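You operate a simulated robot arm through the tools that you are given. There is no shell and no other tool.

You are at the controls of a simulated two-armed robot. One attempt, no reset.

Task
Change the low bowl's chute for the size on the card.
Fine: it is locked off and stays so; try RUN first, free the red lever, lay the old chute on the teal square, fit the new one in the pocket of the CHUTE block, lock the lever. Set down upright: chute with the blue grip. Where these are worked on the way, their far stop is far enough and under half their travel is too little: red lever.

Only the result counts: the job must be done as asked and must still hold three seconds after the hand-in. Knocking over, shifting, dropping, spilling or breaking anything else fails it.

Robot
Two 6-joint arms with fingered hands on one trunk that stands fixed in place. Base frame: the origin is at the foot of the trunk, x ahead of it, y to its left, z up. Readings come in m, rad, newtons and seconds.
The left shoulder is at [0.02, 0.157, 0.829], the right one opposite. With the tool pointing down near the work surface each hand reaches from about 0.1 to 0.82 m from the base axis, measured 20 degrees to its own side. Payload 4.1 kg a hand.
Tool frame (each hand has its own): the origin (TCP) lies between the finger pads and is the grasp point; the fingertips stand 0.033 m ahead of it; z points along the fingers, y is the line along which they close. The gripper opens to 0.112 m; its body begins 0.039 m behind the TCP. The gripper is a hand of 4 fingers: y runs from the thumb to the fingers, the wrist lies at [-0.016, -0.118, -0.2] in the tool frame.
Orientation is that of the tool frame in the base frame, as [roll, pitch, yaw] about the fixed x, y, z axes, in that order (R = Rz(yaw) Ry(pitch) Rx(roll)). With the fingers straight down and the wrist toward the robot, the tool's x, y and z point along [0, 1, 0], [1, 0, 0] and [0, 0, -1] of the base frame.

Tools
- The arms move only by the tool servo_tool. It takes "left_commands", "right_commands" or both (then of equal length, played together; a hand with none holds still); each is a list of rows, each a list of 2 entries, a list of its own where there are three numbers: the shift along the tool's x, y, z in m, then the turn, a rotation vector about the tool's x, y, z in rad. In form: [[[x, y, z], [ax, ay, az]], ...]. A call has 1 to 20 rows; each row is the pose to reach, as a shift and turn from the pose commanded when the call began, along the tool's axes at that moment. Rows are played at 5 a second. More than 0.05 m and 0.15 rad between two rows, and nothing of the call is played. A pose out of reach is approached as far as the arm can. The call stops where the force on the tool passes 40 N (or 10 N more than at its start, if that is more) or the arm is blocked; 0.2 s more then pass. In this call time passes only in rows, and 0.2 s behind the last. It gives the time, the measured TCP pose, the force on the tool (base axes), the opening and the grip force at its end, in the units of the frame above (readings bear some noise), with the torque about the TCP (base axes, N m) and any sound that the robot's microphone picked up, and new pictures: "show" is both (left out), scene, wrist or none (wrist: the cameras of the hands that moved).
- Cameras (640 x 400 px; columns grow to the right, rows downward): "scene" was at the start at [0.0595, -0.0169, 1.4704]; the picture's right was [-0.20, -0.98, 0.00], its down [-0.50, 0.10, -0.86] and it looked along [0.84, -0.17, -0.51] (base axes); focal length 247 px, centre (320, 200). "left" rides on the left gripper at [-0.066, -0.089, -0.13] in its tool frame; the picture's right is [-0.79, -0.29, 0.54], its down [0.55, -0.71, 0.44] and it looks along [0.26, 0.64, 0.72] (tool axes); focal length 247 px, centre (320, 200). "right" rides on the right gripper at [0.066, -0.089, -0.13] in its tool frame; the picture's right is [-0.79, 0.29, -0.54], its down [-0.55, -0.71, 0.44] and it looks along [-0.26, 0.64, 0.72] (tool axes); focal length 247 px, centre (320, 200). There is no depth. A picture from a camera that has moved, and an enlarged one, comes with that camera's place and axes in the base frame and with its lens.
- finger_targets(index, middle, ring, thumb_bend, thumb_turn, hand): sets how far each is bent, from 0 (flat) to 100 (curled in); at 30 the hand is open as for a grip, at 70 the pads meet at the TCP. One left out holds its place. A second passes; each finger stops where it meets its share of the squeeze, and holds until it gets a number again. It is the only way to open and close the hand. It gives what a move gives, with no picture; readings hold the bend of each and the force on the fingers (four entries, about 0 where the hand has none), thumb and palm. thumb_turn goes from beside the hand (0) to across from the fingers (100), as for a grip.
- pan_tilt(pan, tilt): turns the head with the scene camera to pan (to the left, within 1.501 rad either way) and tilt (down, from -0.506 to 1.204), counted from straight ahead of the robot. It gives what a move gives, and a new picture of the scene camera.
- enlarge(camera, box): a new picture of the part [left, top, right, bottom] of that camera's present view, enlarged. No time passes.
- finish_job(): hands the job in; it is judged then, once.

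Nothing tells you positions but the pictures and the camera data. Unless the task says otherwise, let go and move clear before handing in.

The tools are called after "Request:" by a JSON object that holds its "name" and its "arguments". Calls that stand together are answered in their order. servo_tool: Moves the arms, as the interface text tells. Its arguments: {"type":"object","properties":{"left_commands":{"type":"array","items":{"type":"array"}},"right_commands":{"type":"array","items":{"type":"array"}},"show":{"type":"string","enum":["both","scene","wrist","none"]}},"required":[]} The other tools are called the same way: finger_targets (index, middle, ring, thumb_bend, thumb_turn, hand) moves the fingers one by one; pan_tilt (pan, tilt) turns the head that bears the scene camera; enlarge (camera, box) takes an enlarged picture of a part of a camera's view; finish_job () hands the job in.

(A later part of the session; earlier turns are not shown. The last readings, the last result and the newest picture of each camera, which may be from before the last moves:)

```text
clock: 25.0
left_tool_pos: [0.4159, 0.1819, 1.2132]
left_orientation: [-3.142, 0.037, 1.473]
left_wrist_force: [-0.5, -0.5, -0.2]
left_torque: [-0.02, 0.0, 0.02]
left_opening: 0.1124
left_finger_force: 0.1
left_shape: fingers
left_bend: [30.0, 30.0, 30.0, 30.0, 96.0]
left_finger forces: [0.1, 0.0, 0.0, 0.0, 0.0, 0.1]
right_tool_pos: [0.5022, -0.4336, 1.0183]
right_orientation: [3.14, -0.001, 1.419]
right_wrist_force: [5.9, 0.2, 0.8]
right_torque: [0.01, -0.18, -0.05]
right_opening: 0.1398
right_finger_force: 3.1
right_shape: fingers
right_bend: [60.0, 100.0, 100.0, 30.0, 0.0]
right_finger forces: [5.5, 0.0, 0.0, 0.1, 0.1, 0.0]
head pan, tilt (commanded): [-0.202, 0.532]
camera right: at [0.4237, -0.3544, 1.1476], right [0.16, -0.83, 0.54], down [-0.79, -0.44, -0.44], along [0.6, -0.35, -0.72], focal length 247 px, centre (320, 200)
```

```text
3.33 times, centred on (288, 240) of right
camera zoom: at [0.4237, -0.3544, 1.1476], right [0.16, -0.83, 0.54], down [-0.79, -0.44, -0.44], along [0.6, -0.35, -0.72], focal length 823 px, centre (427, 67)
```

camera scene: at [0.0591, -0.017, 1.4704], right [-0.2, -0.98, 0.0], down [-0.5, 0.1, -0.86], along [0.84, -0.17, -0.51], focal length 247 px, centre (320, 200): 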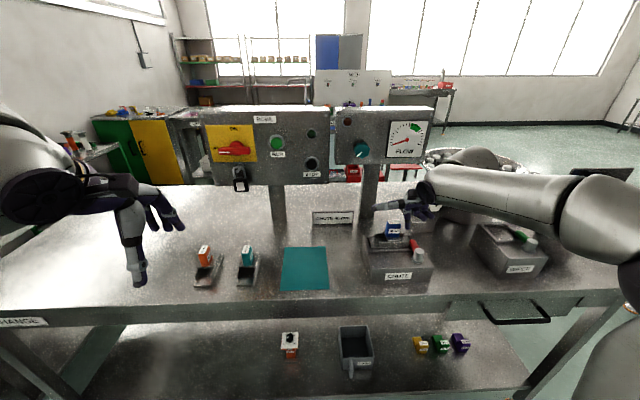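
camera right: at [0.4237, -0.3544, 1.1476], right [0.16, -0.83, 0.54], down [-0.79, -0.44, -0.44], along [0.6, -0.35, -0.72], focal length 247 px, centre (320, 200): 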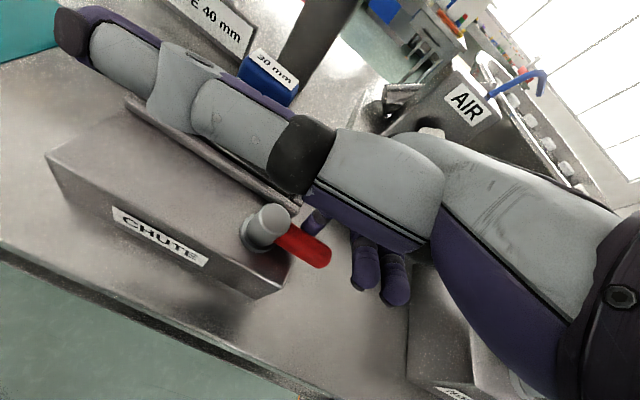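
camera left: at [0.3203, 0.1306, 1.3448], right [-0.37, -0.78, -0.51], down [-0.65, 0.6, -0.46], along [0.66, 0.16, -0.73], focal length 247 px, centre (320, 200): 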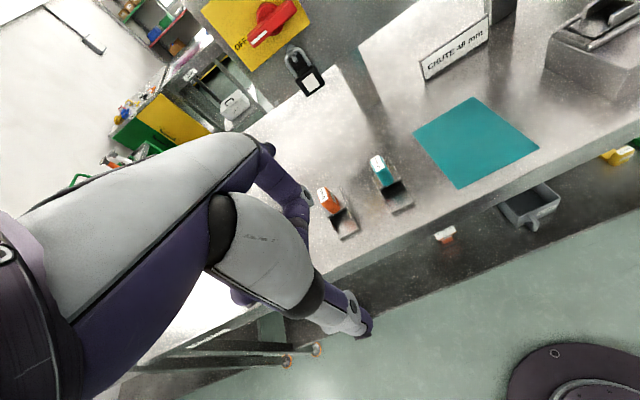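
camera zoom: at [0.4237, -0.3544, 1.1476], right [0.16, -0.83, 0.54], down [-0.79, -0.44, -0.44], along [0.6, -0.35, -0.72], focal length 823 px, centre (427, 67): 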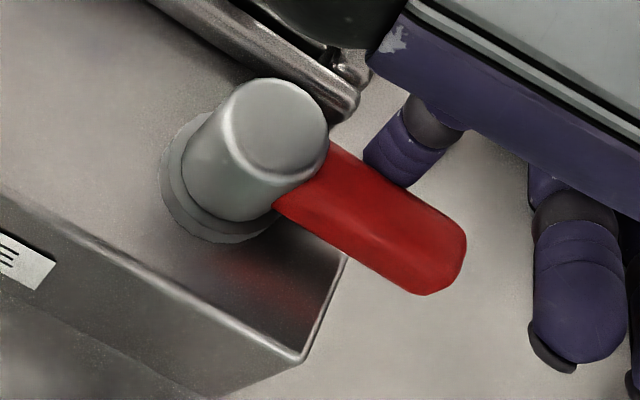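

The force rose to about 6 N and the handle stopped moving: it's at its far stop, roughly 90° clear of the pocket. I back off, rise and open the hand for grasping the blue grip.

Request:
{"name": "servo_tool", "arguments": {"right_commands": [[[0.0, 0.006, 0], [0, 0, 0]], [[0.0, 0.008, -0.02], [0, 0, 0]], [[0.0, 0.008, -0.06], [0, 0, 0]], [[0.0, 0.008, -0.1], [0, 0, 0]], [[0.02, 0.01, -0.12], [0, 0, 0]]], "show": "none"}}

Request:
{"name": "finger_targets", "arguments": {"hand": "right", "index": 30, "middle": 30, "ring": 30, "thumb_bend": 30, "thumb_turn": 98}}

Request:
{"name": "enlarge", "arguments": {"camera": "right", "box": [0, 0, 640, 400]}}

Request:
{"name": "enlarge", "arguments": {"camera": "scene", "box": [340, 150, 500, 250]}}

```text
clock: 26.2
left_tool_pos: [0.4156, 0.1819, 1.2131]
left_orientation: [3.141, 0.039, 1.472]
left_wrist_force: [1.1, 0.5, -0.5]
left_torque: [0.01, 0.01, 0.01]
left_opening: 0.1124
left_finger_force: 0.2
left_shape: fingers
left_bend: [30.0, 30.0, 30.0, 30.0, 96.0]
left_finger forces: [0.0, 0.0, 0.0, 0.0, 0.0, 0.1]
right_tool_pos: [0.5164, -0.4179, 1.1382]
right_orientation: [-3.14, -0.003, 1.417]
right_wrist_force: [0.1, 0.1, 0.2]
right_torque: [0.0, 0.01, -0.04]
right_opening: 0.1375
right_finger_force: 0.1
right_shape: fingers
right_bend: [65.0, 100.0, 100.0, 30.0, 0.0]
right_finger forces: [0.0, 0.0, 0.0, 0.0, 0.0, 0.0]
head pan, tilt (commanded): [-0.202, 0.532]
```

```text
clock: 27.2
left_tool_pos: [0.4164, 0.1813, 1.2135]
left_orientation: [3.14, 0.037, 1.474]
left_wrist_force: [0.1, -1.2, -1.0]
left_torque: [0.03, -0.01, 0.0]
left_opening: 0.1125
left_finger_force: 0.1
left_shape: fingers
left_bend: [30.0, 30.0, 30.0, 30.0, 96.0]
left_finger forces: [0.0, 0.0, 0.0, 0.1, 0.1, 0.0]
right_tool_pos: [0.5152, -0.4159, 1.1373]
right_orientation: [3.14, -0.003, 1.417]
right_wrist_force: [-0.5, -0.4, 0.1]
right_torque: [0.0, 0.03, -0.04]
right_opening: 0.1124
right_finger_force: 0.0
right_shape: fingers
right_bend: [30.0, 30.0, 30.0, 30.0, 95.0]
right_finger forces: [0.1, 0.0, 0.1, 0.0, 0.0, 0.0]
head pan, tilt (commanded): [-0.202, 0.532]
```

```text
1.00 times, centred on (320, 200) of right (not enlarged: the box is as wide or as high as the picture)
camera zoom: at [0.4377, -0.3376, 1.2673], right [0.16, -0.83, 0.54], down [-0.79, -0.44, -0.44], along [0.6, -0.35, -0.72], focal length 247 px, centre (320, 200)
```

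zoom: 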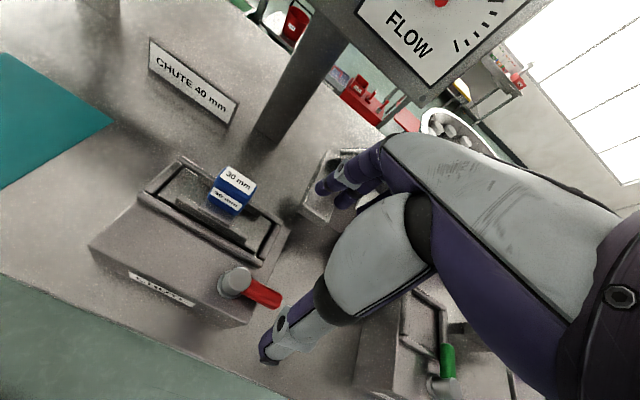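

```text
4.00 times, centred on (420, 200) of scene
camera zoom: at [0.0595, -0.0169, 1.4704], right [-0.2, -0.98, 0.0], down [-0.5, 0.1, -0.86], along [0.84, -0.17, -0.51], focal length 986 px, centre (-80, 200)
```

zoom: 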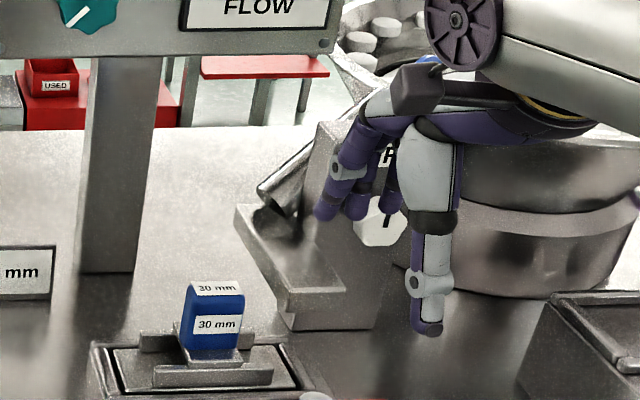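

The hand is open and the blue grip is clearly visible. I'll zoom to place it precisely.

Request:
{"name": "enlarge", "arguments": {"camera": "right", "box": [130, 140, 306, 250]}}

Request:
{"name": "enlarge", "arguments": {"camera": "scene", "box": [352, 210, 432, 260]}}

```text
3.64 times, centred on (218, 195) of right
camera zoom: at [0.4377, -0.3376, 1.2673], right [0.16, -0.83, 0.54], down [-0.79, -0.44, -0.44], along [0.6, -0.35, -0.72], focal length 898 px, centre (691, 218)
```

zoom: 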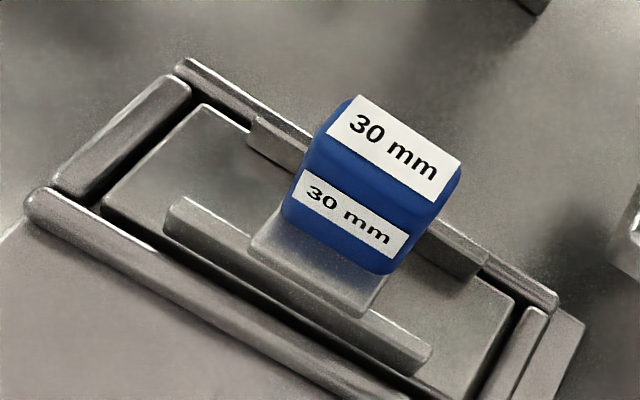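

```text
8.00 times, centred on (392, 235) of scene
camera zoom: at [0.0595, -0.0169, 1.4704], right [-0.2, -0.98, 0.0], down [-0.5, 0.1, -0.86], along [0.84, -0.17, -0.51], focal length 1973 px, centre (-256, -80)
```

zoom: 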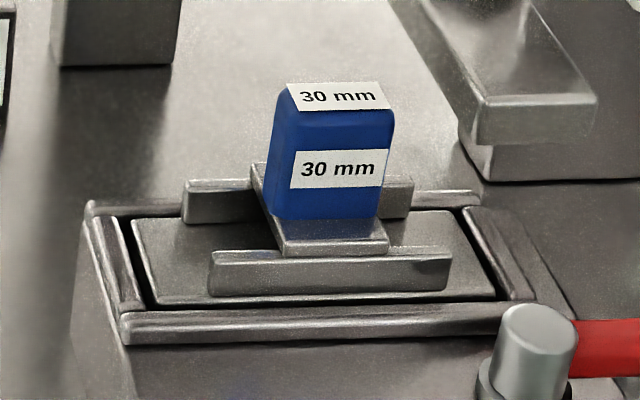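

I place the blue grip's centre at about (0.594, -0.350), top near z = 1.044, bridge top near 0.996. I move to hover over it with fingers straddling it.

Request:
{"name": "servo_tool", "arguments": {"right_commands": [[[0.0204, 0.017, 0.0043], [0, 0, 0]], [[0.0408, 0.034, 0.0087], [0, 0, 0]], [[0.0613, 0.0509, 0.013], [0, 0, 0]], [[0.0817, 0.0679, 0.0173], [0, 0, 0]]], "show": "both"}}

Request:
{"name": "enlarge", "arguments": {"camera": "scene", "box": [340, 180, 468, 260]}}

Request:
{"name": "enlarge", "arguments": {"camera": "right", "box": [200, 130, 392, 250]}}

Request:
{"name": "enlarge", "arguments": {"camera": "left", "box": [480, 0, 640, 100]}}

```text
clock: 28.2
left_tool_pos: [0.4164, 0.1815, 1.2123]
left_orientation: [3.139, 0.037, 1.473]
left_wrist_force: [0.5, -0.7, 0.8]
left_torque: [0.0, -0.06, -0.01]
left_opening: 0.1126
left_finger_force: 0.1
left_shape: fingers
left_bend: [30.0, 30.0, 30.0, 30.0, 96.0]
left_finger forces: [0.0, 0.0, 0.0, 0.0, 0.0, 0.1]
right_tool_pos: [0.5949, -0.3447, 1.1205]
right_orientation: [3.141, -0.003, 1.419]
right_wrist_force: [-1.4, 0.3, 0.6]
right_torque: [0.02, -0.01, -0.04]
right_opening: 0.1127
right_finger_force: 0.1
right_shape: fingers
right_bend: [30.0, 30.0, 30.0, 30.0, 96.0]
right_finger forces: [0.0, 0.0, 0.0, 0.1, 0.0, 0.1]
head pan, tilt (commanded): [-0.202, 0.532]
camera scene: at [0.0591, -0.017, 1.4704], right [-0.2, -0.98, 0.0], down [-0.5, 0.1, -0.86], along [0.84, -0.17, -0.51], focal length 247 px, centre (320, 200)
camera right: at [0.5163, -0.2659, 1.2491], right [0.16, -0.83, 0.54], down [-0.79, -0.44, -0.44], along [0.6, -0.35, -0.72], focal length 247 px, centre (320, 200)
```

scene: 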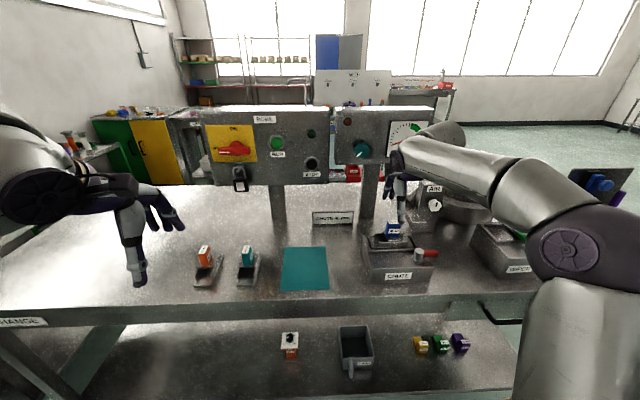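
right: 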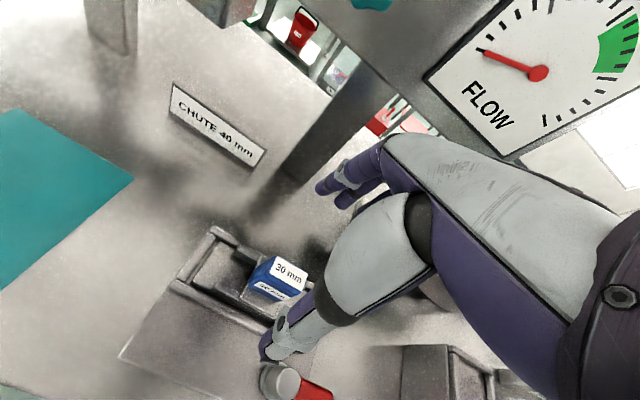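

```text
5.00 times, centred on (404, 220) of scene
camera zoom: at [0.0591, -0.017, 1.4704], right [-0.2, -0.98, 0.0], down [-0.5, 0.1, -0.86], along [0.84, -0.17, -0.51], focal length 1233 px, centre (-100, 100)
```

zoom: 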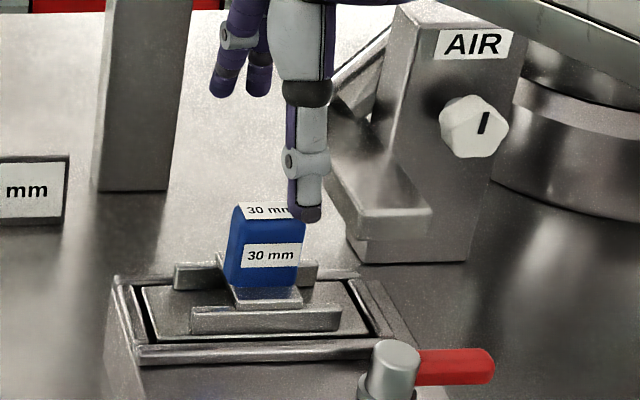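

```text
3.33 times, centred on (296, 190) of right
camera zoom: at [0.5163, -0.2659, 1.2491], right [0.16, -0.83, 0.54], down [-0.79, -0.44, -0.44], along [0.6, -0.35, -0.72], focal length 823 px, centre (400, 233)
```

zoom: 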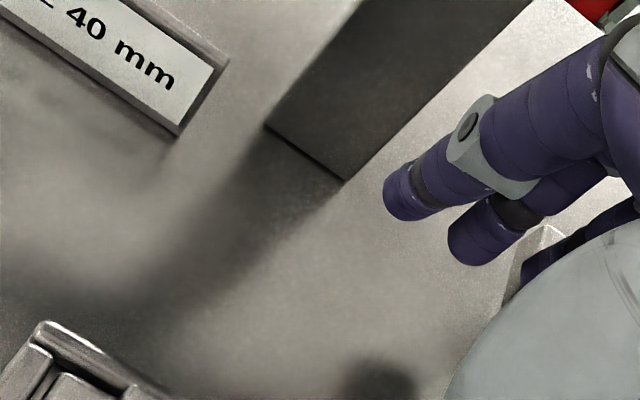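

```text
4.00 times, centred on (560, 50) of left
camera zoom: at [0.3203, 0.1304, 1.3447], right [-0.36, -0.78, -0.51], down [-0.65, 0.6, -0.46], along [0.66, 0.17, -0.73], focal length 988 px, centre (-640, 800)
```

zoom: 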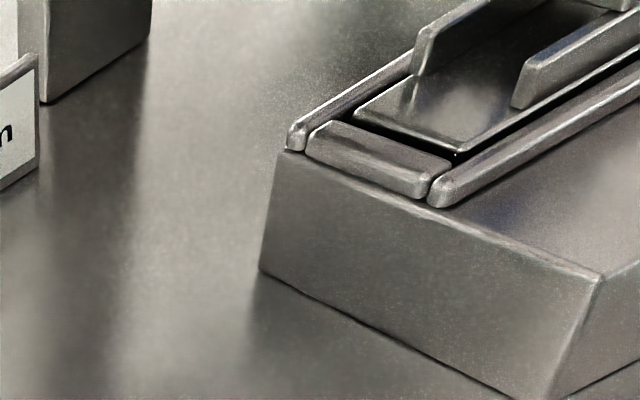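

Alignment checks out in both cameras: thumb in front, index and middle behind the grip. I descend around the grip.

Request:
{"name": "servo_tool", "arguments": {"right_commands": [[[0, 0, 0.02], [0, 0, 0]], [[0, 0, 0.04], [0, 0, 0]], [[0, 0, 0.06], [0, 0, 0]], [[0, 0, 0.07], [0, 0, 0]], [[0, 0, 0.0785], [0, 0, 0]]], "show": "wrist"}}

Request:
{"name": "enlarge", "arguments": {"camera": "scene", "box": [340, 190, 468, 270]}}

```text
clock: 29.4
left_tool_pos: [0.4166, 0.181, 1.2133]
left_orientation: [3.141, 0.038, 1.473]
left_wrist_force: [0.0, -0.1, 1.1]
left_torque: [-0.05, 0.01, 0.02]
left_opening: 0.1123
left_finger_force: 0.0
left_shape: fingers
left_bend: [30.0, 30.0, 30.0, 30.0, 96.0]
left_finger forces: [0.0, 0.0, 0.0, 0.0, 0.0, 0.0]
right_tool_pos: [0.5925, -0.3437, 1.0404]
right_orientation: [3.14, 0.0, 1.417]
right_wrist_force: [-0.1, 0.0, 0.6]
right_torque: [0.04, -0.02, 0.0]
right_opening: 0.1128
right_finger_force: 0.0
right_shape: fingers
right_bend: [30.0, 30.0, 30.0, 30.0, 96.0]
right_finger forces: [0.1, 0.0, 0.1, 0.0, 0.1, 0.0]
head pan, tilt (commanded): [-0.202, 0.532]
camera right: at [0.5145, -0.2652, 1.1709], right [0.16, -0.83, 0.54], down [-0.79, -0.44, -0.44], along [0.6, -0.35, -0.72], focal length 247 px, centre (320, 200)
```

right: 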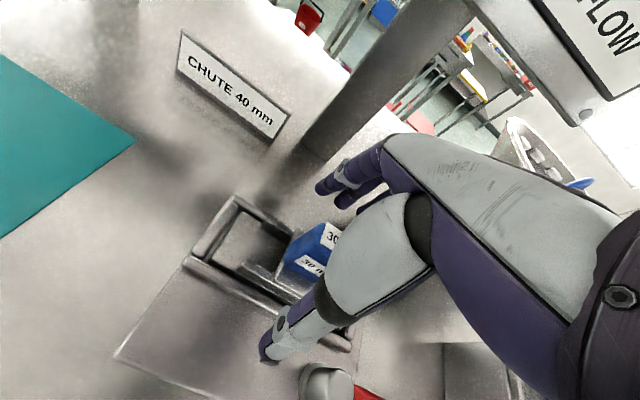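

```text
5.00 times, centred on (404, 230) of scene
camera zoom: at [0.0595, -0.0168, 1.4704], right [-0.2, -0.98, 0.0], down [-0.5, 0.1, -0.86], along [0.84, -0.17, -0.51], focal length 1233 px, centre (-100, 50)
```

zoom: 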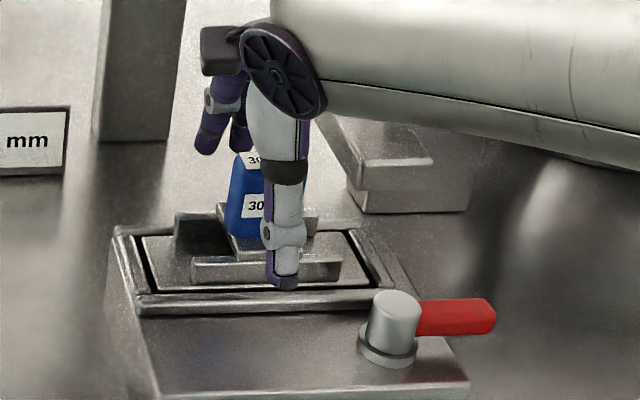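

Fingers straddle the grip without contact. I close index, middle and thumb onto it.

Request:
{"name": "finger_targets", "arguments": {"hand": "right", "index": 52, "middle": 52, "thumb_bend": 52}}

Request:
{"name": "finger_targets", "arguments": {"hand": "right", "index": 72, "middle": 72, "thumb_bend": 72}}

Request:
{"name": "enlarge", "arguments": {"camera": "scene", "box": [340, 190, 468, 270]}}

Request:
{"name": "enlarge", "arguments": {"camera": "right", "box": [160, 150, 400, 300]}}

```text
clock: 30.4
left_tool_pos: [0.4159, 0.1818, 1.2135]
left_orientation: [-3.14, 0.038, 1.473]
left_wrist_force: [-0.1, 1.1, -0.1]
left_torque: [0.02, 0.02, 0.01]
left_opening: 0.1125
left_finger_force: 0.1
left_shape: fingers
left_bend: [30.0, 30.0, 30.0, 30.0, 96.0]
left_finger forces: [0.0, 0.1, 0.1, 0.0, 0.0, 0.1]
right_tool_pos: [0.592, -0.3434, 1.0405]
right_orientation: [3.139, -0.003, 1.417]
right_wrist_force: [0.3, 1.5, 0.5]
right_torque: [-0.01, 0.02, -0.02]
right_opening: 0.0526
right_finger_force: 0.0
right_shape: fingers
right_bend: [52.0, 52.0, 30.0, 52.0, 98.0]
right_finger forces: [0.0, 0.1, 0.0, 0.0, 0.1, 0.1]
head pan, tilt (commanded): [-0.202, 0.532]
```

```text
clock: 31.4
left_tool_pos: [0.4159, 0.183, 1.2133]
left_orientation: [-3.141, 0.036, 1.474]
left_wrist_force: [-0.4, 0.5, 0.1]
left_torque: [0.01, -0.03, 0.03]
left_opening: 0.1128
left_finger_force: 0.1
left_shape: fingers
left_bend: [30.0, 30.0, 30.0, 30.0, 96.0]
left_finger forces: [0.1, 0.0, 0.1, 0.1, 0.1, 0.0]
right_tool_pos: [0.5929, -0.3426, 1.0426]
right_orientation: [3.141, -0.001, 1.416]
right_wrist_force: [1.8, 0.1, 1.0]
right_torque: [0.01, 0.02, 0.07]
right_opening: 0.0204
right_finger_force: 12.4
right_shape: fingers
right_bend: [64.0, 66.0, 30.0, 63.0, 100.0]
right_finger forces: [6.9, 6.3, 0.1, 0.0, 12.0, 0.1]
head pan, tilt (commanded): [-0.202, 0.532]
```

```text
5.00 times, centred on (404, 230) of scene
camera zoom: at [0.0595, -0.0168, 1.4704], right [-0.2, -0.98, 0.0], down [-0.5, 0.1, -0.86], along [0.84, -0.17, -0.51], focal length 1233 px, centre (-100, 50)
```

zoom: 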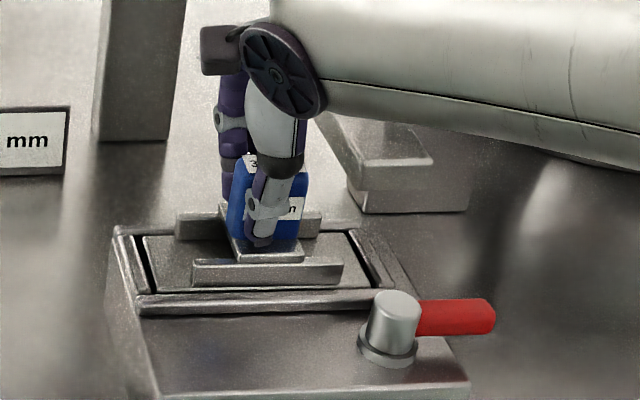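

```text
2.67 times, centred on (280, 225) of right
camera zoom: at [0.5146, -0.265, 1.1712], right [0.16, -0.83, 0.54], down [-0.79, -0.44, -0.44], along [0.6, -0.35, -0.72], focal length 659 px, centre (427, 133)
```

zoom: 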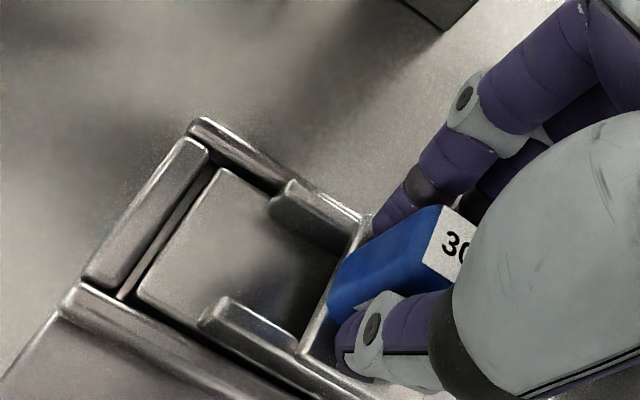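

The grip is held with about 12 N on each side. I lift the blue chute slowly, watching the force.

Request:
{"name": "servo_tool", "arguments": {"right_commands": [[[0, 0, -0.004], [0, 0, 0]], [[0, 0, -0.008], [0, 0, 0]], [[0, 0, -0.014], [0, 0, 0]], [[0, 0, -0.022], [0, 0, 0]]], "show": "wrist"}}

Request:
{"name": "enlarge", "arguments": {"camera": "scene", "box": [340, 190, 468, 270]}}

```text
clock: 32.4
left_tool_pos: [0.4156, 0.1813, 1.2141]
left_orientation: [3.14, 0.039, 1.472]
left_wrist_force: [-0.1, 0.1, 0.2]
left_torque: [-0.02, 0.02, -0.02]
left_opening: 0.1126
left_finger_force: 0.2
left_shape: fingers
left_bend: [30.0, 30.0, 30.0, 30.0, 96.0]
left_finger forces: [0.0, 0.0, 0.0, 0.1, 0.0, 0.0]
right_tool_pos: [0.5935, -0.3442, 1.0642]
right_orientation: [-3.14, -0.003, 1.416]
right_wrist_force: [-0.7, 0.4, -2.2]
right_torque: [-0.01, 0.02, -0.02]
right_opening: 0.0208
right_finger_force: 12.4
right_shape: fingers
right_bend: [64.0, 67.0, 30.0, 63.0, 99.0]
right_finger forces: [7.1, 5.2, 0.0, 0.1, 12.4, 0.0]
head pan, tilt (commanded): [-0.202, 0.532]
camera right: at [0.5151, -0.2658, 1.1937], right [0.16, -0.83, 0.54], down [-0.79, -0.44, -0.44], along [0.6, -0.35, -0.72], focal length 247 px, centre (320, 200)
```

right: 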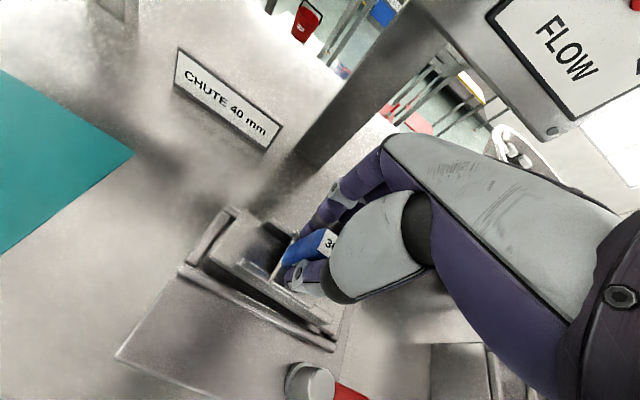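

```text
5.00 times, centred on (404, 230) of scene
camera zoom: at [0.0596, -0.0169, 1.4704], right [-0.2, -0.98, 0.0], down [-0.5, 0.1, -0.86], along [0.84, -0.17, -0.51], focal length 1233 px, centre (-100, 50)
```

zoom: 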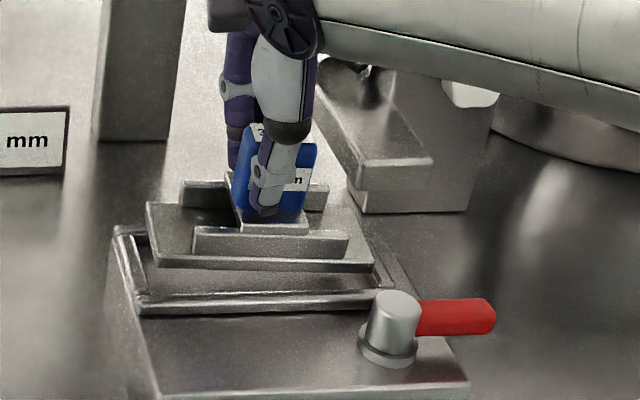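

The chute is coming out cleanly and weighs about 2 N. I lift it clear.

Request:
{"name": "servo_tool", "arguments": {"right_commands": [[[0, 0, -0.018], [0, 0, 0]], [[0, 0, -0.036], [0, 0, 0]], [[0, 0, -0.054], [0, 0, 0]], [[0, 0, -0.072], [0, 0, 0]]], "show": "both"}}

Request:
{"name": "enlarge", "arguments": {"camera": "scene", "box": [340, 180, 468, 260]}}

```text
clock: 33.4
left_tool_pos: [0.4166, 0.1826, 1.2142]
left_orientation: [3.141, 0.038, 1.474]
left_wrist_force: [-0.3, -0.1, -0.3]
left_torque: [0.02, 0.02, 0.03]
left_opening: 0.1127
left_finger_force: 0.1
left_shape: fingers
left_bend: [30.0, 30.0, 30.0, 30.0, 96.0]
left_finger forces: [0.0, 0.1, 0.1, 0.1, 0.0, 0.0]
right_tool_pos: [0.5951, -0.344, 1.1362]
right_orientation: [-3.14, 0.001, 1.42]
right_wrist_force: [0.3, 0.2, -2.0]
right_torque: [0.01, -0.02, -0.02]
right_opening: 0.0206
right_finger_force: 12.6
right_shape: fingers
right_bend: [64.0, 67.0, 30.0, 63.0, 99.0]
right_finger forces: [7.1, 5.2, 0.0, 0.0, 12.4, 0.0]
head pan, tilt (commanded): [-0.202, 0.532]
camera scene: at [0.0596, -0.0169, 1.4704], right [-0.2, -0.98, 0.0], down [-0.5, 0.1, -0.86], along [0.84, -0.17, -0.51], focal length 247 px, centre (320, 200)
camera right: at [0.5168, -0.2664, 1.2668], right [0.16, -0.83, 0.54], down [-0.79, -0.44, -0.44], along [0.6, -0.35, -0.72], focal length 247 px, centre (320, 200)
```

scene: 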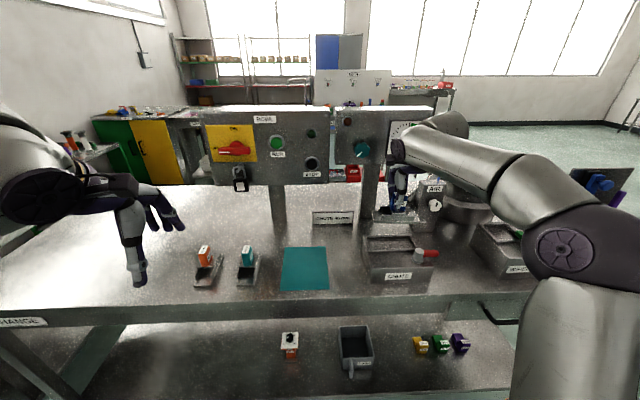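
right: 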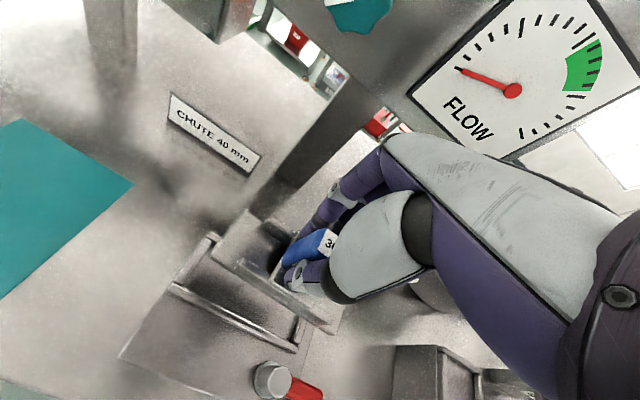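

```text
5.00 times, centred on (404, 220) of scene
camera zoom: at [0.0596, -0.0169, 1.4704], right [-0.2, -0.98, 0.0], down [-0.5, 0.1, -0.86], along [0.84, -0.17, -0.51], focal length 1233 px, centre (-100, 100)
```

zoom: 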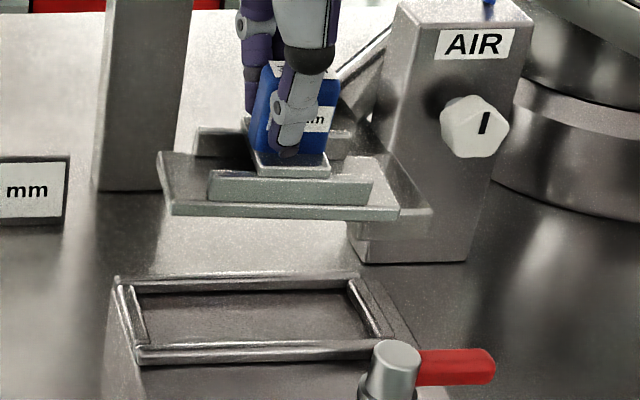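

The blue chute is clear and level, and the pocket is empty. I carry it to the mat at height, turning 90° so its long side follows the mat's long side.

Request:
{"name": "servo_tool", "arguments": {"right_commands": [[[0.0235, -0.0013, 0], [0, 0, -0.1428]], [[0.0471, -0.0027, 0], [0, 0, -0.2856]], [[0.0706, -0.004, 0], [0, 0, -0.4284]], [[0.0941, -0.0053, 0], [0, 0, -0.5712]], [[0.1176, -0.0066, 0], [0, 0, -0.714]], [[0.1412, -0.008, 0], [0, 0, -0.8568]], [[0.1647, -0.0093, 0], [0, 0, -0.9996]], [[0.1882, -0.0106, 0], [0, 0, -1.1424]], [[0.2117, -0.0119, 0], [0, 0, -1.2852]], [[0.2353, -0.0133, 0], [0, 0, -1.428]], [[0.2588, -0.0146, 0], [0, 0, -1.5708]]], "show": "both"}}

```text
clock: 35.8
left_tool_pos: [0.4162, 0.1821, 1.2129]
left_orientation: [-3.141, 0.04, 1.474]
left_wrist_force: [0.0, -1.2, 0.0]
left_torque: [-0.01, 0.02, 0.0]
left_opening: 0.1123
left_finger_force: 0.0
left_shape: fingers
left_bend: [30.0, 30.0, 30.0, 30.0, 96.0]
left_finger forces: [0.1, 0.1, 0.0, 0.0, 0.0, 0.1]
right_tool_pos: [0.5817, -0.0949, 1.1148]
right_orientation: [3.141, -0.002, 2.993]
right_wrist_force: [-0.3, 0.4, -2.6]
right_torque: [0.0, 0.06, 0.0]
right_opening: 0.021
right_finger_force: 12.1
right_shape: fingers
right_bend: [64.0, 67.0, 30.0, 63.0, 99.0]
right_finger forces: [6.9, 5.1, 0.1, 0.0, 12.2, 0.0]
right hand out of reach, approached as far as the arm can: row 9, 10, 11
head pan, tilt (commanded): [-0.202, 0.532]
camera scene: at [0.06, -0.0169, 1.4704], right [-0.2, -0.98, 0.0], down [-0.5, 0.1, -0.86], along [0.84, -0.17, -0.51], focal length 247 px, centre (320, 200)
camera right: at [0.5045, -0.1733, 1.2441], right [0.83, 0.17, 0.54], down [0.44, -0.78, -0.44], along [0.35, 0.6, -0.72], focal length 247 px, centre (320, 200)
```

scene: 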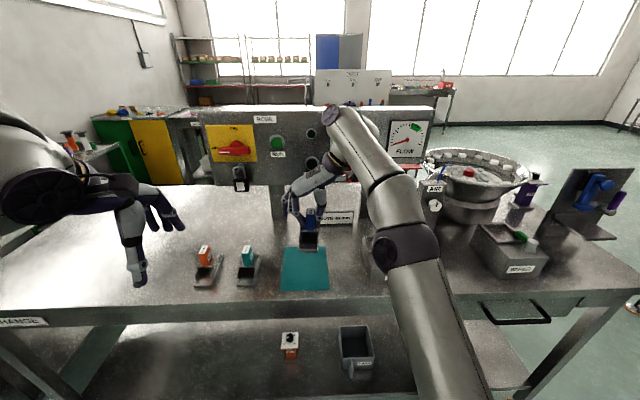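
right: 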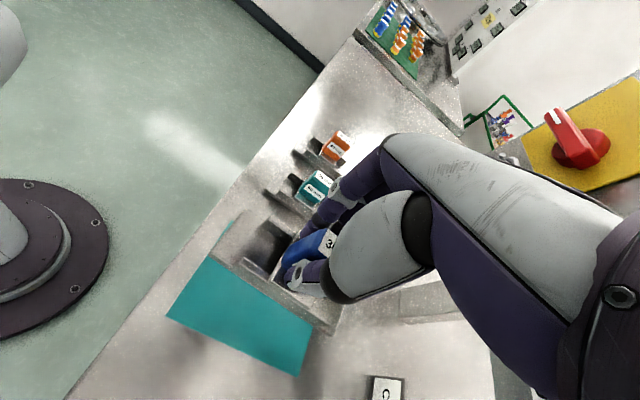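

The hand turned fully but the arm is at its limit at this height; lower down it can reach further forward. I lower first, then move forward over the mat centre.

Request:
{"name": "servo_tool", "arguments": {"right_commands": [[[0, 0.003, 0.02], [0, 0, 0]], [[0, 0.006, 0.04], [0, 0, 0]], [[-0.006, 0.009, 0.06], [0, 0, 0]], [[-0.014, 0.012, 0.075], [0, 0, 0]], [[-0.025, 0.0143, 0.085], [0, 0, 0]], [[-0.0356, 0.0143, 0.085], [0, 0, 0]]], "show": "both"}}

Request:
{"name": "enlarge", "arguments": {"camera": "scene", "box": [240, 190, 368, 300]}}

Request:
{"name": "enlarge", "arguments": {"camera": "right", "box": [140, 180, 380, 380]}}

```text
clock: 37.2
left_tool_pos: [0.417, 0.1822, 1.2136]
left_orientation: [3.138, 0.038, 1.474]
left_wrist_force: [-0.1, -0.4, -1.3]
left_torque: [0.02, -0.04, -0.01]
left_opening: 0.1126
left_finger_force: 0.0
left_shape: fingers
left_bend: [30.0, 30.0, 30.0, 30.0, 96.0]
left_finger forces: [0.0, 0.0, 0.0, 0.1, 0.0, 0.0]
right_tool_pos: [0.6181, -0.0878, 1.0308]
right_orientation: [3.14, 0.002, 2.989]
right_wrist_force: [0.2, -0.2, -3.0]
right_torque: [-0.02, 0.0, -0.05]
right_opening: 0.0206
right_finger_force: 12.3
right_shape: fingers
right_bend: [64.0, 67.0, 30.0, 63.0, 99.0]
right_finger forces: [6.9, 5.1, 0.0, 0.1, 12.3, 0.0]
head pan, tilt (commanded): [-0.202, 0.532]
camera scene: at [0.0594, -0.0169, 1.4704], right [-0.2, -0.98, 0.0], down [-0.5, 0.1, -0.86], along [0.84, -0.17, -0.51], focal length 247 px, centre (320, 200)
camera right: at [0.5404, -0.1651, 1.1604], right [0.83, 0.16, 0.54], down [0.44, -0.79, -0.44], along [0.35, 0.6, -0.72], focal length 247 px, centre (320, 200)
```

scene: 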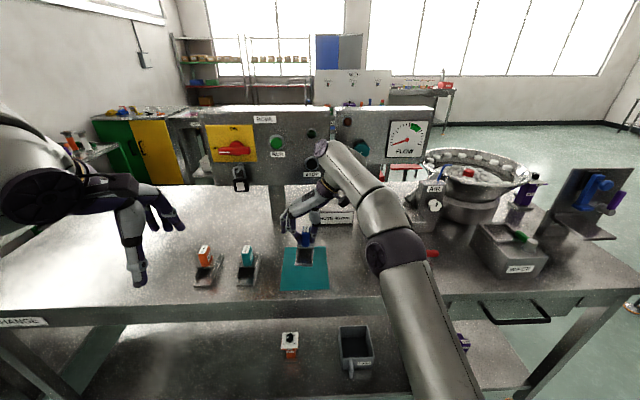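
right: 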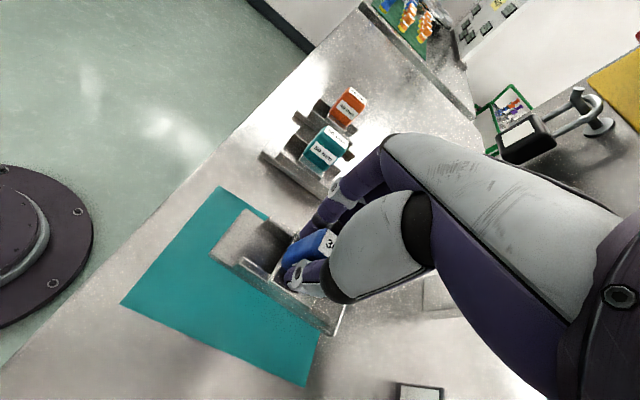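

```text
3.64 times, centred on (304, 245) of scene
camera zoom: at [0.0594, -0.0169, 1.4704], right [-0.2, -0.98, 0.0], down [-0.5, 0.1, -0.86], along [0.84, -0.17, -0.51], focal length 897 px, centre (378, 36)
```

zoom: 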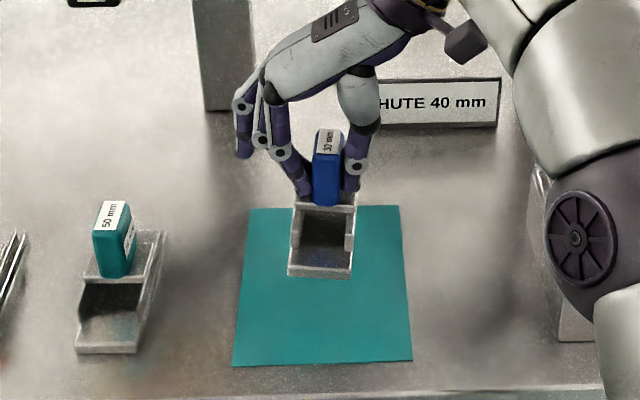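

```text
2.00 times, centred on (260, 280) of right
camera zoom: at [0.5404, -0.1651, 1.1604], right [0.83, 0.16, 0.54], down [0.44, -0.79, -0.44], along [0.35, 0.6, -0.72], focal length 494 px, centre (440, 40)
```

zoom: 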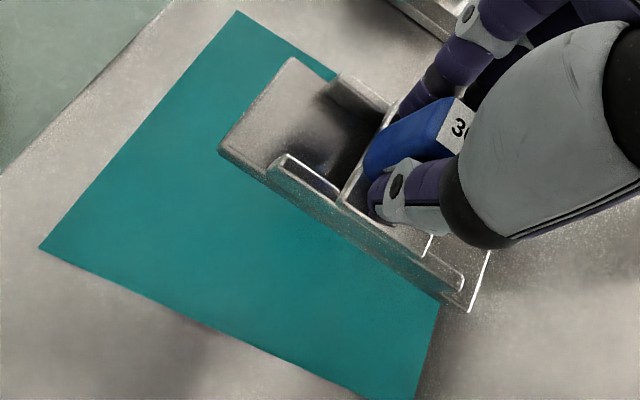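

The chute is over the mat, level, with its plate about 45–55 mm above it. I centre it slightly and lower toward the mat.

Request:
{"name": "servo_tool", "arguments": {"right_commands": [[[0.0065, 0.003, 0.01], [0, 0, -0.05]], [[0.0065, 0.003, 0.02], [0, 0, -0.05]], [[0.0065, 0.003, 0.03], [0, 0, -0.05]], [[0.0065, 0.003, 0.036], [0, 0, -0.05]], [[0.0065, 0.003, 0.04], [0, 0, -0.05]]], "show": "wrist"}}

Request:
{"name": "enlarge", "arguments": {"camera": "scene", "box": [260, 210, 356, 300]}}

Request:
{"name": "enlarge", "arguments": {"camera": "right", "box": [140, 180, 380, 380]}}

```text
clock: 38.4
left_tool_pos: [0.4161, 0.1826, 1.2138]
left_orientation: [3.14, 0.04, 1.473]
left_wrist_force: [0.8, -0.2, 0.3]
left_torque: [-0.04, 0.01, 0.01]
left_opening: 0.1125
left_finger_force: 0.1
left_shape: fingers
left_bend: [30.0, 30.0, 30.0, 30.0, 96.0]
left_finger forces: [0.0, 0.0, 0.1, 0.0, 0.0, 0.0]
right_tool_pos: [0.6122, -0.0852, 0.99]
right_orientation: [-3.142, 0.002, 3.039]
right_wrist_force: [0.3, -1.2, -2.1]
right_torque: [0.03, 0.02, -0.02]
right_opening: 0.0205
right_finger_force: 12.1
right_shape: fingers
right_bend: [64.0, 67.0, 30.0, 63.0, 99.0]
right_finger forces: [7.0, 5.0, 0.0, 0.1, 12.2, 0.1]
head pan, tilt (commanded): [-0.202, 0.532]
camera right: at [0.539, -0.1655, 1.1201], right [0.82, 0.2, 0.54], down [0.48, -0.76, -0.44], along [0.32, 0.61, -0.72], focal length 247 px, centre (320, 200)
```

right: 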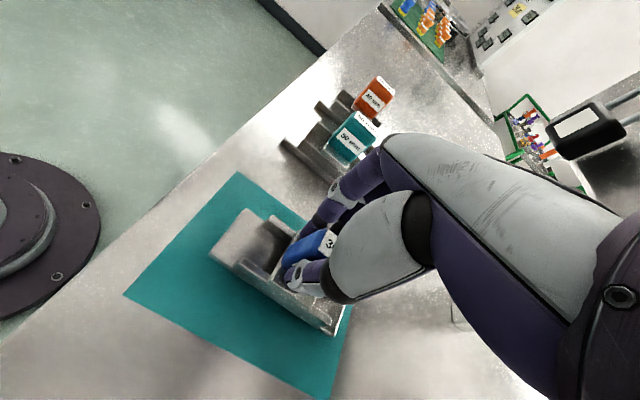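

```text
4.44 times, centred on (308, 255) of scene
camera zoom: at [0.0595, -0.0169, 1.4704], right [-0.2, -0.98, 0.0], down [-0.5, 0.1, -0.86], along [0.84, -0.17, -0.51], focal length 1096 px, centre (373, -44)
```

zoom: 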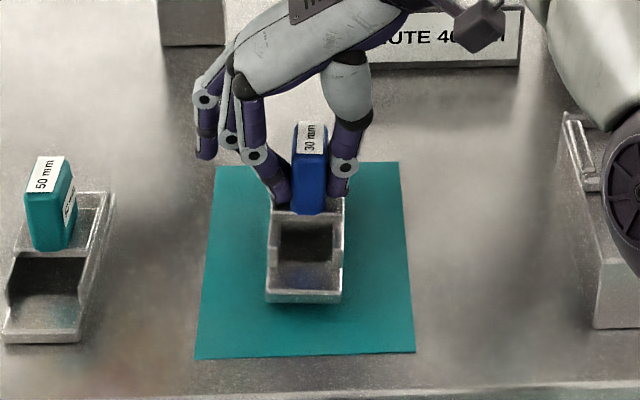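

```text
2.00 times, centred on (260, 280) of right
camera zoom: at [0.539, -0.1655, 1.1201], right [0.82, 0.2, 0.54], down [0.48, -0.76, -0.44], along [0.32, 0.61, -0.72], focal length 494 px, centre (440, 40)
```

zoom: 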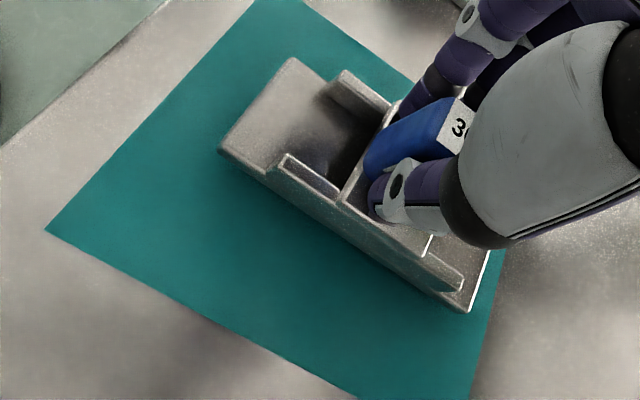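

Still a centimetre or two above the mat and well inside it. I lower in small steps until contact.

Request:
{"name": "servo_tool", "arguments": {"right_commands": [[[0, 0, 0.003], [0, 0, 0]], [[0, 0, 0.006], [0, 0, 0]], [[0, 0, 0.009], [0, 0, 0]], [[0, 0, 0.012], [0, 0, 0]]], "show": "none"}}

Request:
{"name": "enlarge", "arguments": {"camera": "scene", "box": [260, 210, 356, 300]}}

```text
clock: 39.4
left_tool_pos: [0.4145, 0.1821, 1.2129]
left_orientation: [3.141, 0.04, 1.472]
left_wrist_force: [0.0, -0.4, -0.2]
left_torque: [-0.01, 0.01, 0.01]
left_opening: 0.1125
left_finger_force: 0.1
left_shape: fingers
left_bend: [30.0, 30.0, 30.0, 30.0, 96.0]
left_finger forces: [0.1, 0.0, 0.0, 0.0, 0.0, 0.0]
right_tool_pos: [0.6135, -0.0833, 0.9793]
right_orientation: [3.14, 0.001, 3.04]
right_wrist_force: [-0.5, 1.3, 2.3]
right_torque: [-0.05, 0.03, 0.02]
right_opening: 0.0205
right_finger_force: 13.0
right_shape: fingers
right_bend: [64.0, 67.0, 30.0, 63.0, 99.0]
right_finger forces: [7.3, 6.3, 0.1, 0.0, 11.9, 0.0]
head pan, tilt (commanded): [-0.202, 0.532]
```

```text
4.44 times, centred on (308, 255) of scene
camera zoom: at [0.0594, -0.0168, 1.4704], right [-0.2, -0.98, 0.0], down [-0.5, 0.1, -0.86], along [0.84, -0.17, -0.51], focal length 1096 px, centre (373, -44)
```

zoom: 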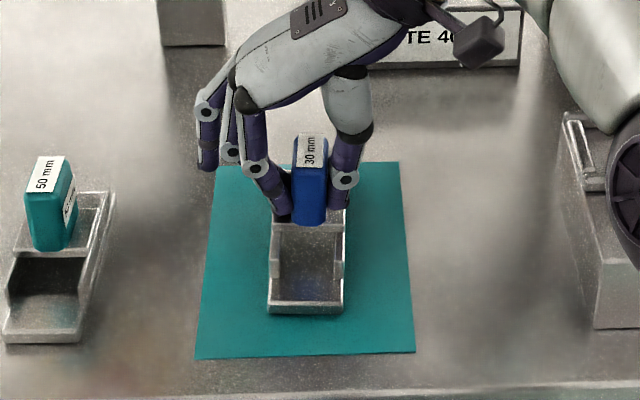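

The vertical force flipped sign: the plate is resting on the mat. I release the grip.

Request:
{"name": "finger_targets", "arguments": {"hand": "right", "index": 50, "middle": 50, "thumb_bend": 50}}

Request:
{"name": "finger_targets", "arguments": {"hand": "right", "index": 30, "middle": 30, "thumb_bend": 30}}

Request:
{"name": "servo_tool", "arguments": {"right_commands": [[[0, 0, -0.02], [0, 0, 0]], [[0, 0, -0.05], [0, 0, 0]], [[0, 0, -0.08], [0, 0, 0]], [[0.01, 0, -0.1], [0, 0, 0]]], "show": "both"}}

Request:
{"name": "enlarge", "arguments": {"camera": "scene", "box": [260, 210, 356, 300]}}

```text
clock: 40.4
left_tool_pos: [0.4153, 0.1822, 1.2135]
left_orientation: [-3.142, 0.038, 1.475]
left_wrist_force: [-0.9, 0.3, 0.5]
left_torque: [-0.02, 0.01, 0.01]
left_opening: 0.1125
left_finger_force: 0.0
left_shape: fingers
left_bend: [30.0, 30.0, 30.0, 30.0, 96.0]
left_finger forces: [0.0, 0.0, 0.1, 0.0, 0.0, 0.0]
right_tool_pos: [0.6146, -0.0826, 0.9781]
right_orientation: [3.141, 0.003, 3.039]
right_wrist_force: [-0.3, 0.8, -1.0]
right_torque: [0.01, -0.02, 0.03]
right_opening: 0.057
right_finger_force: 0.1
right_shape: fingers
right_bend: [50.0, 50.0, 30.0, 50.0, 98.0]
right_finger forces: [0.0, 0.1, 0.0, 0.0, 0.0, 0.1]
head pan, tilt (commanded): [-0.202, 0.532]
```

```text
clock: 41.4
left_tool_pos: [0.4158, 0.1826, 1.2127]
left_orientation: [3.142, 0.037, 1.473]
left_wrist_force: [-0.8, 0.5, 1.2]
left_torque: [-0.01, 0.01, 0.04]
left_opening: 0.1127
left_finger_force: 0.0
left_shape: fingers
left_bend: [30.0, 30.0, 30.0, 30.0, 96.0]
left_finger forces: [0.1, 0.0, 0.0, 0.1, 0.1, 0.1]
right_tool_pos: [0.6139, -0.0839, 0.9775]
right_orientation: [3.139, 0.001, 3.04]
right_wrist_force: [-0.2, 0.4, 0.1]
right_torque: [0.01, -0.02, 0.01]
right_opening: 0.1124
right_finger_force: 0.1
right_shape: fingers
right_bend: [30.0, 30.0, 30.0, 30.0, 96.0]
right_finger forces: [0.0, 0.0, 0.0, 0.0, 0.0, 0.0]
head pan, tilt (commanded): [-0.202, 0.532]
```

```text
clock: 42.4
left_tool_pos: [0.4164, 0.1824, 1.2124]
left_orientation: [3.14, 0.04, 1.473]
left_wrist_force: [0.3, 0.4, -0.9]
left_torque: [0.02, 0.06, 0.01]
left_opening: 0.1124
left_finger_force: 0.1
left_shape: fingers
left_bend: [30.0, 30.0, 30.0, 30.0, 96.0]
left_finger forces: [0.1, 0.0, 0.0, 0.1, 0.0, 0.0]
right_tool_pos: [0.6022, -0.0836, 1.0764]
right_orientation: [3.14, 0.0, 3.039]
right_wrist_force: [-0.7, -0.5, -0.6]
right_torque: [-0.02, 0.0, 0.0]
right_opening: 0.1122
right_finger_force: 0.0
right_shape: fingers
right_bend: [30.0, 30.0, 30.0, 30.0, 96.0]
right_finger forces: [0.0, 0.0, 0.0, 0.0, 0.1, 0.0]
right hand out of reach, approached as far as the arm can: row 3
head pan, tilt (commanded): [-0.202, 0.532]
camera scene: at [0.0601, -0.0167, 1.4704], right [-0.2, -0.98, 0.0], down [-0.5, 0.1, -0.86], along [0.84, -0.17, -0.51], focal length 247 px, centre (320, 200)
camera right: at [0.5277, -0.1657, 1.2071], right [0.82, 0.2, 0.54], down [0.48, -0.76, -0.44], along [0.32, 0.61, -0.72], focal length 247 px, centre (320, 200)
```

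scene: 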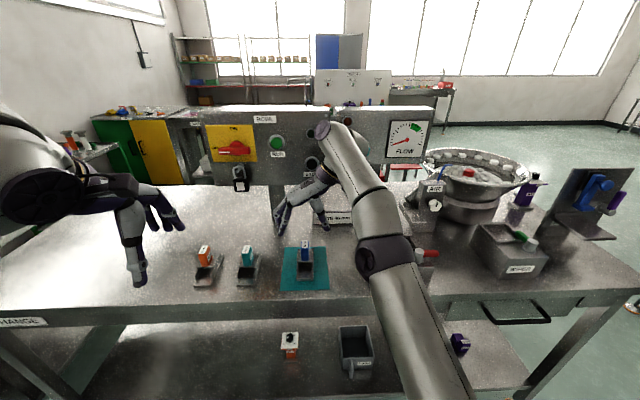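
right: 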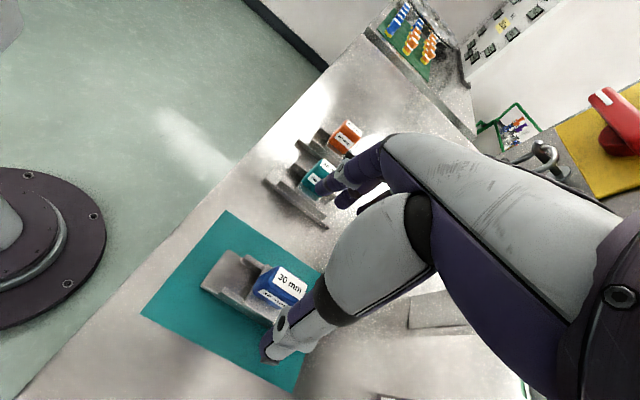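

```text
4.44 times, centred on (308, 255) of scene
camera zoom: at [0.0601, -0.0167, 1.4704], right [-0.2, -0.98, 0.0], down [-0.5, 0.1, -0.86], along [0.84, -0.17, -0.51], focal length 1096 px, centre (373, -44)
```

zoom: 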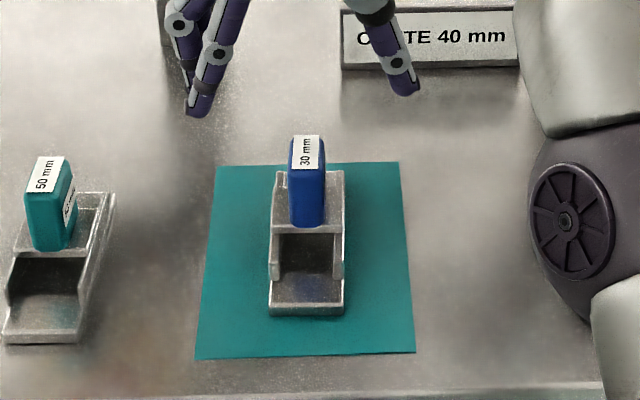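

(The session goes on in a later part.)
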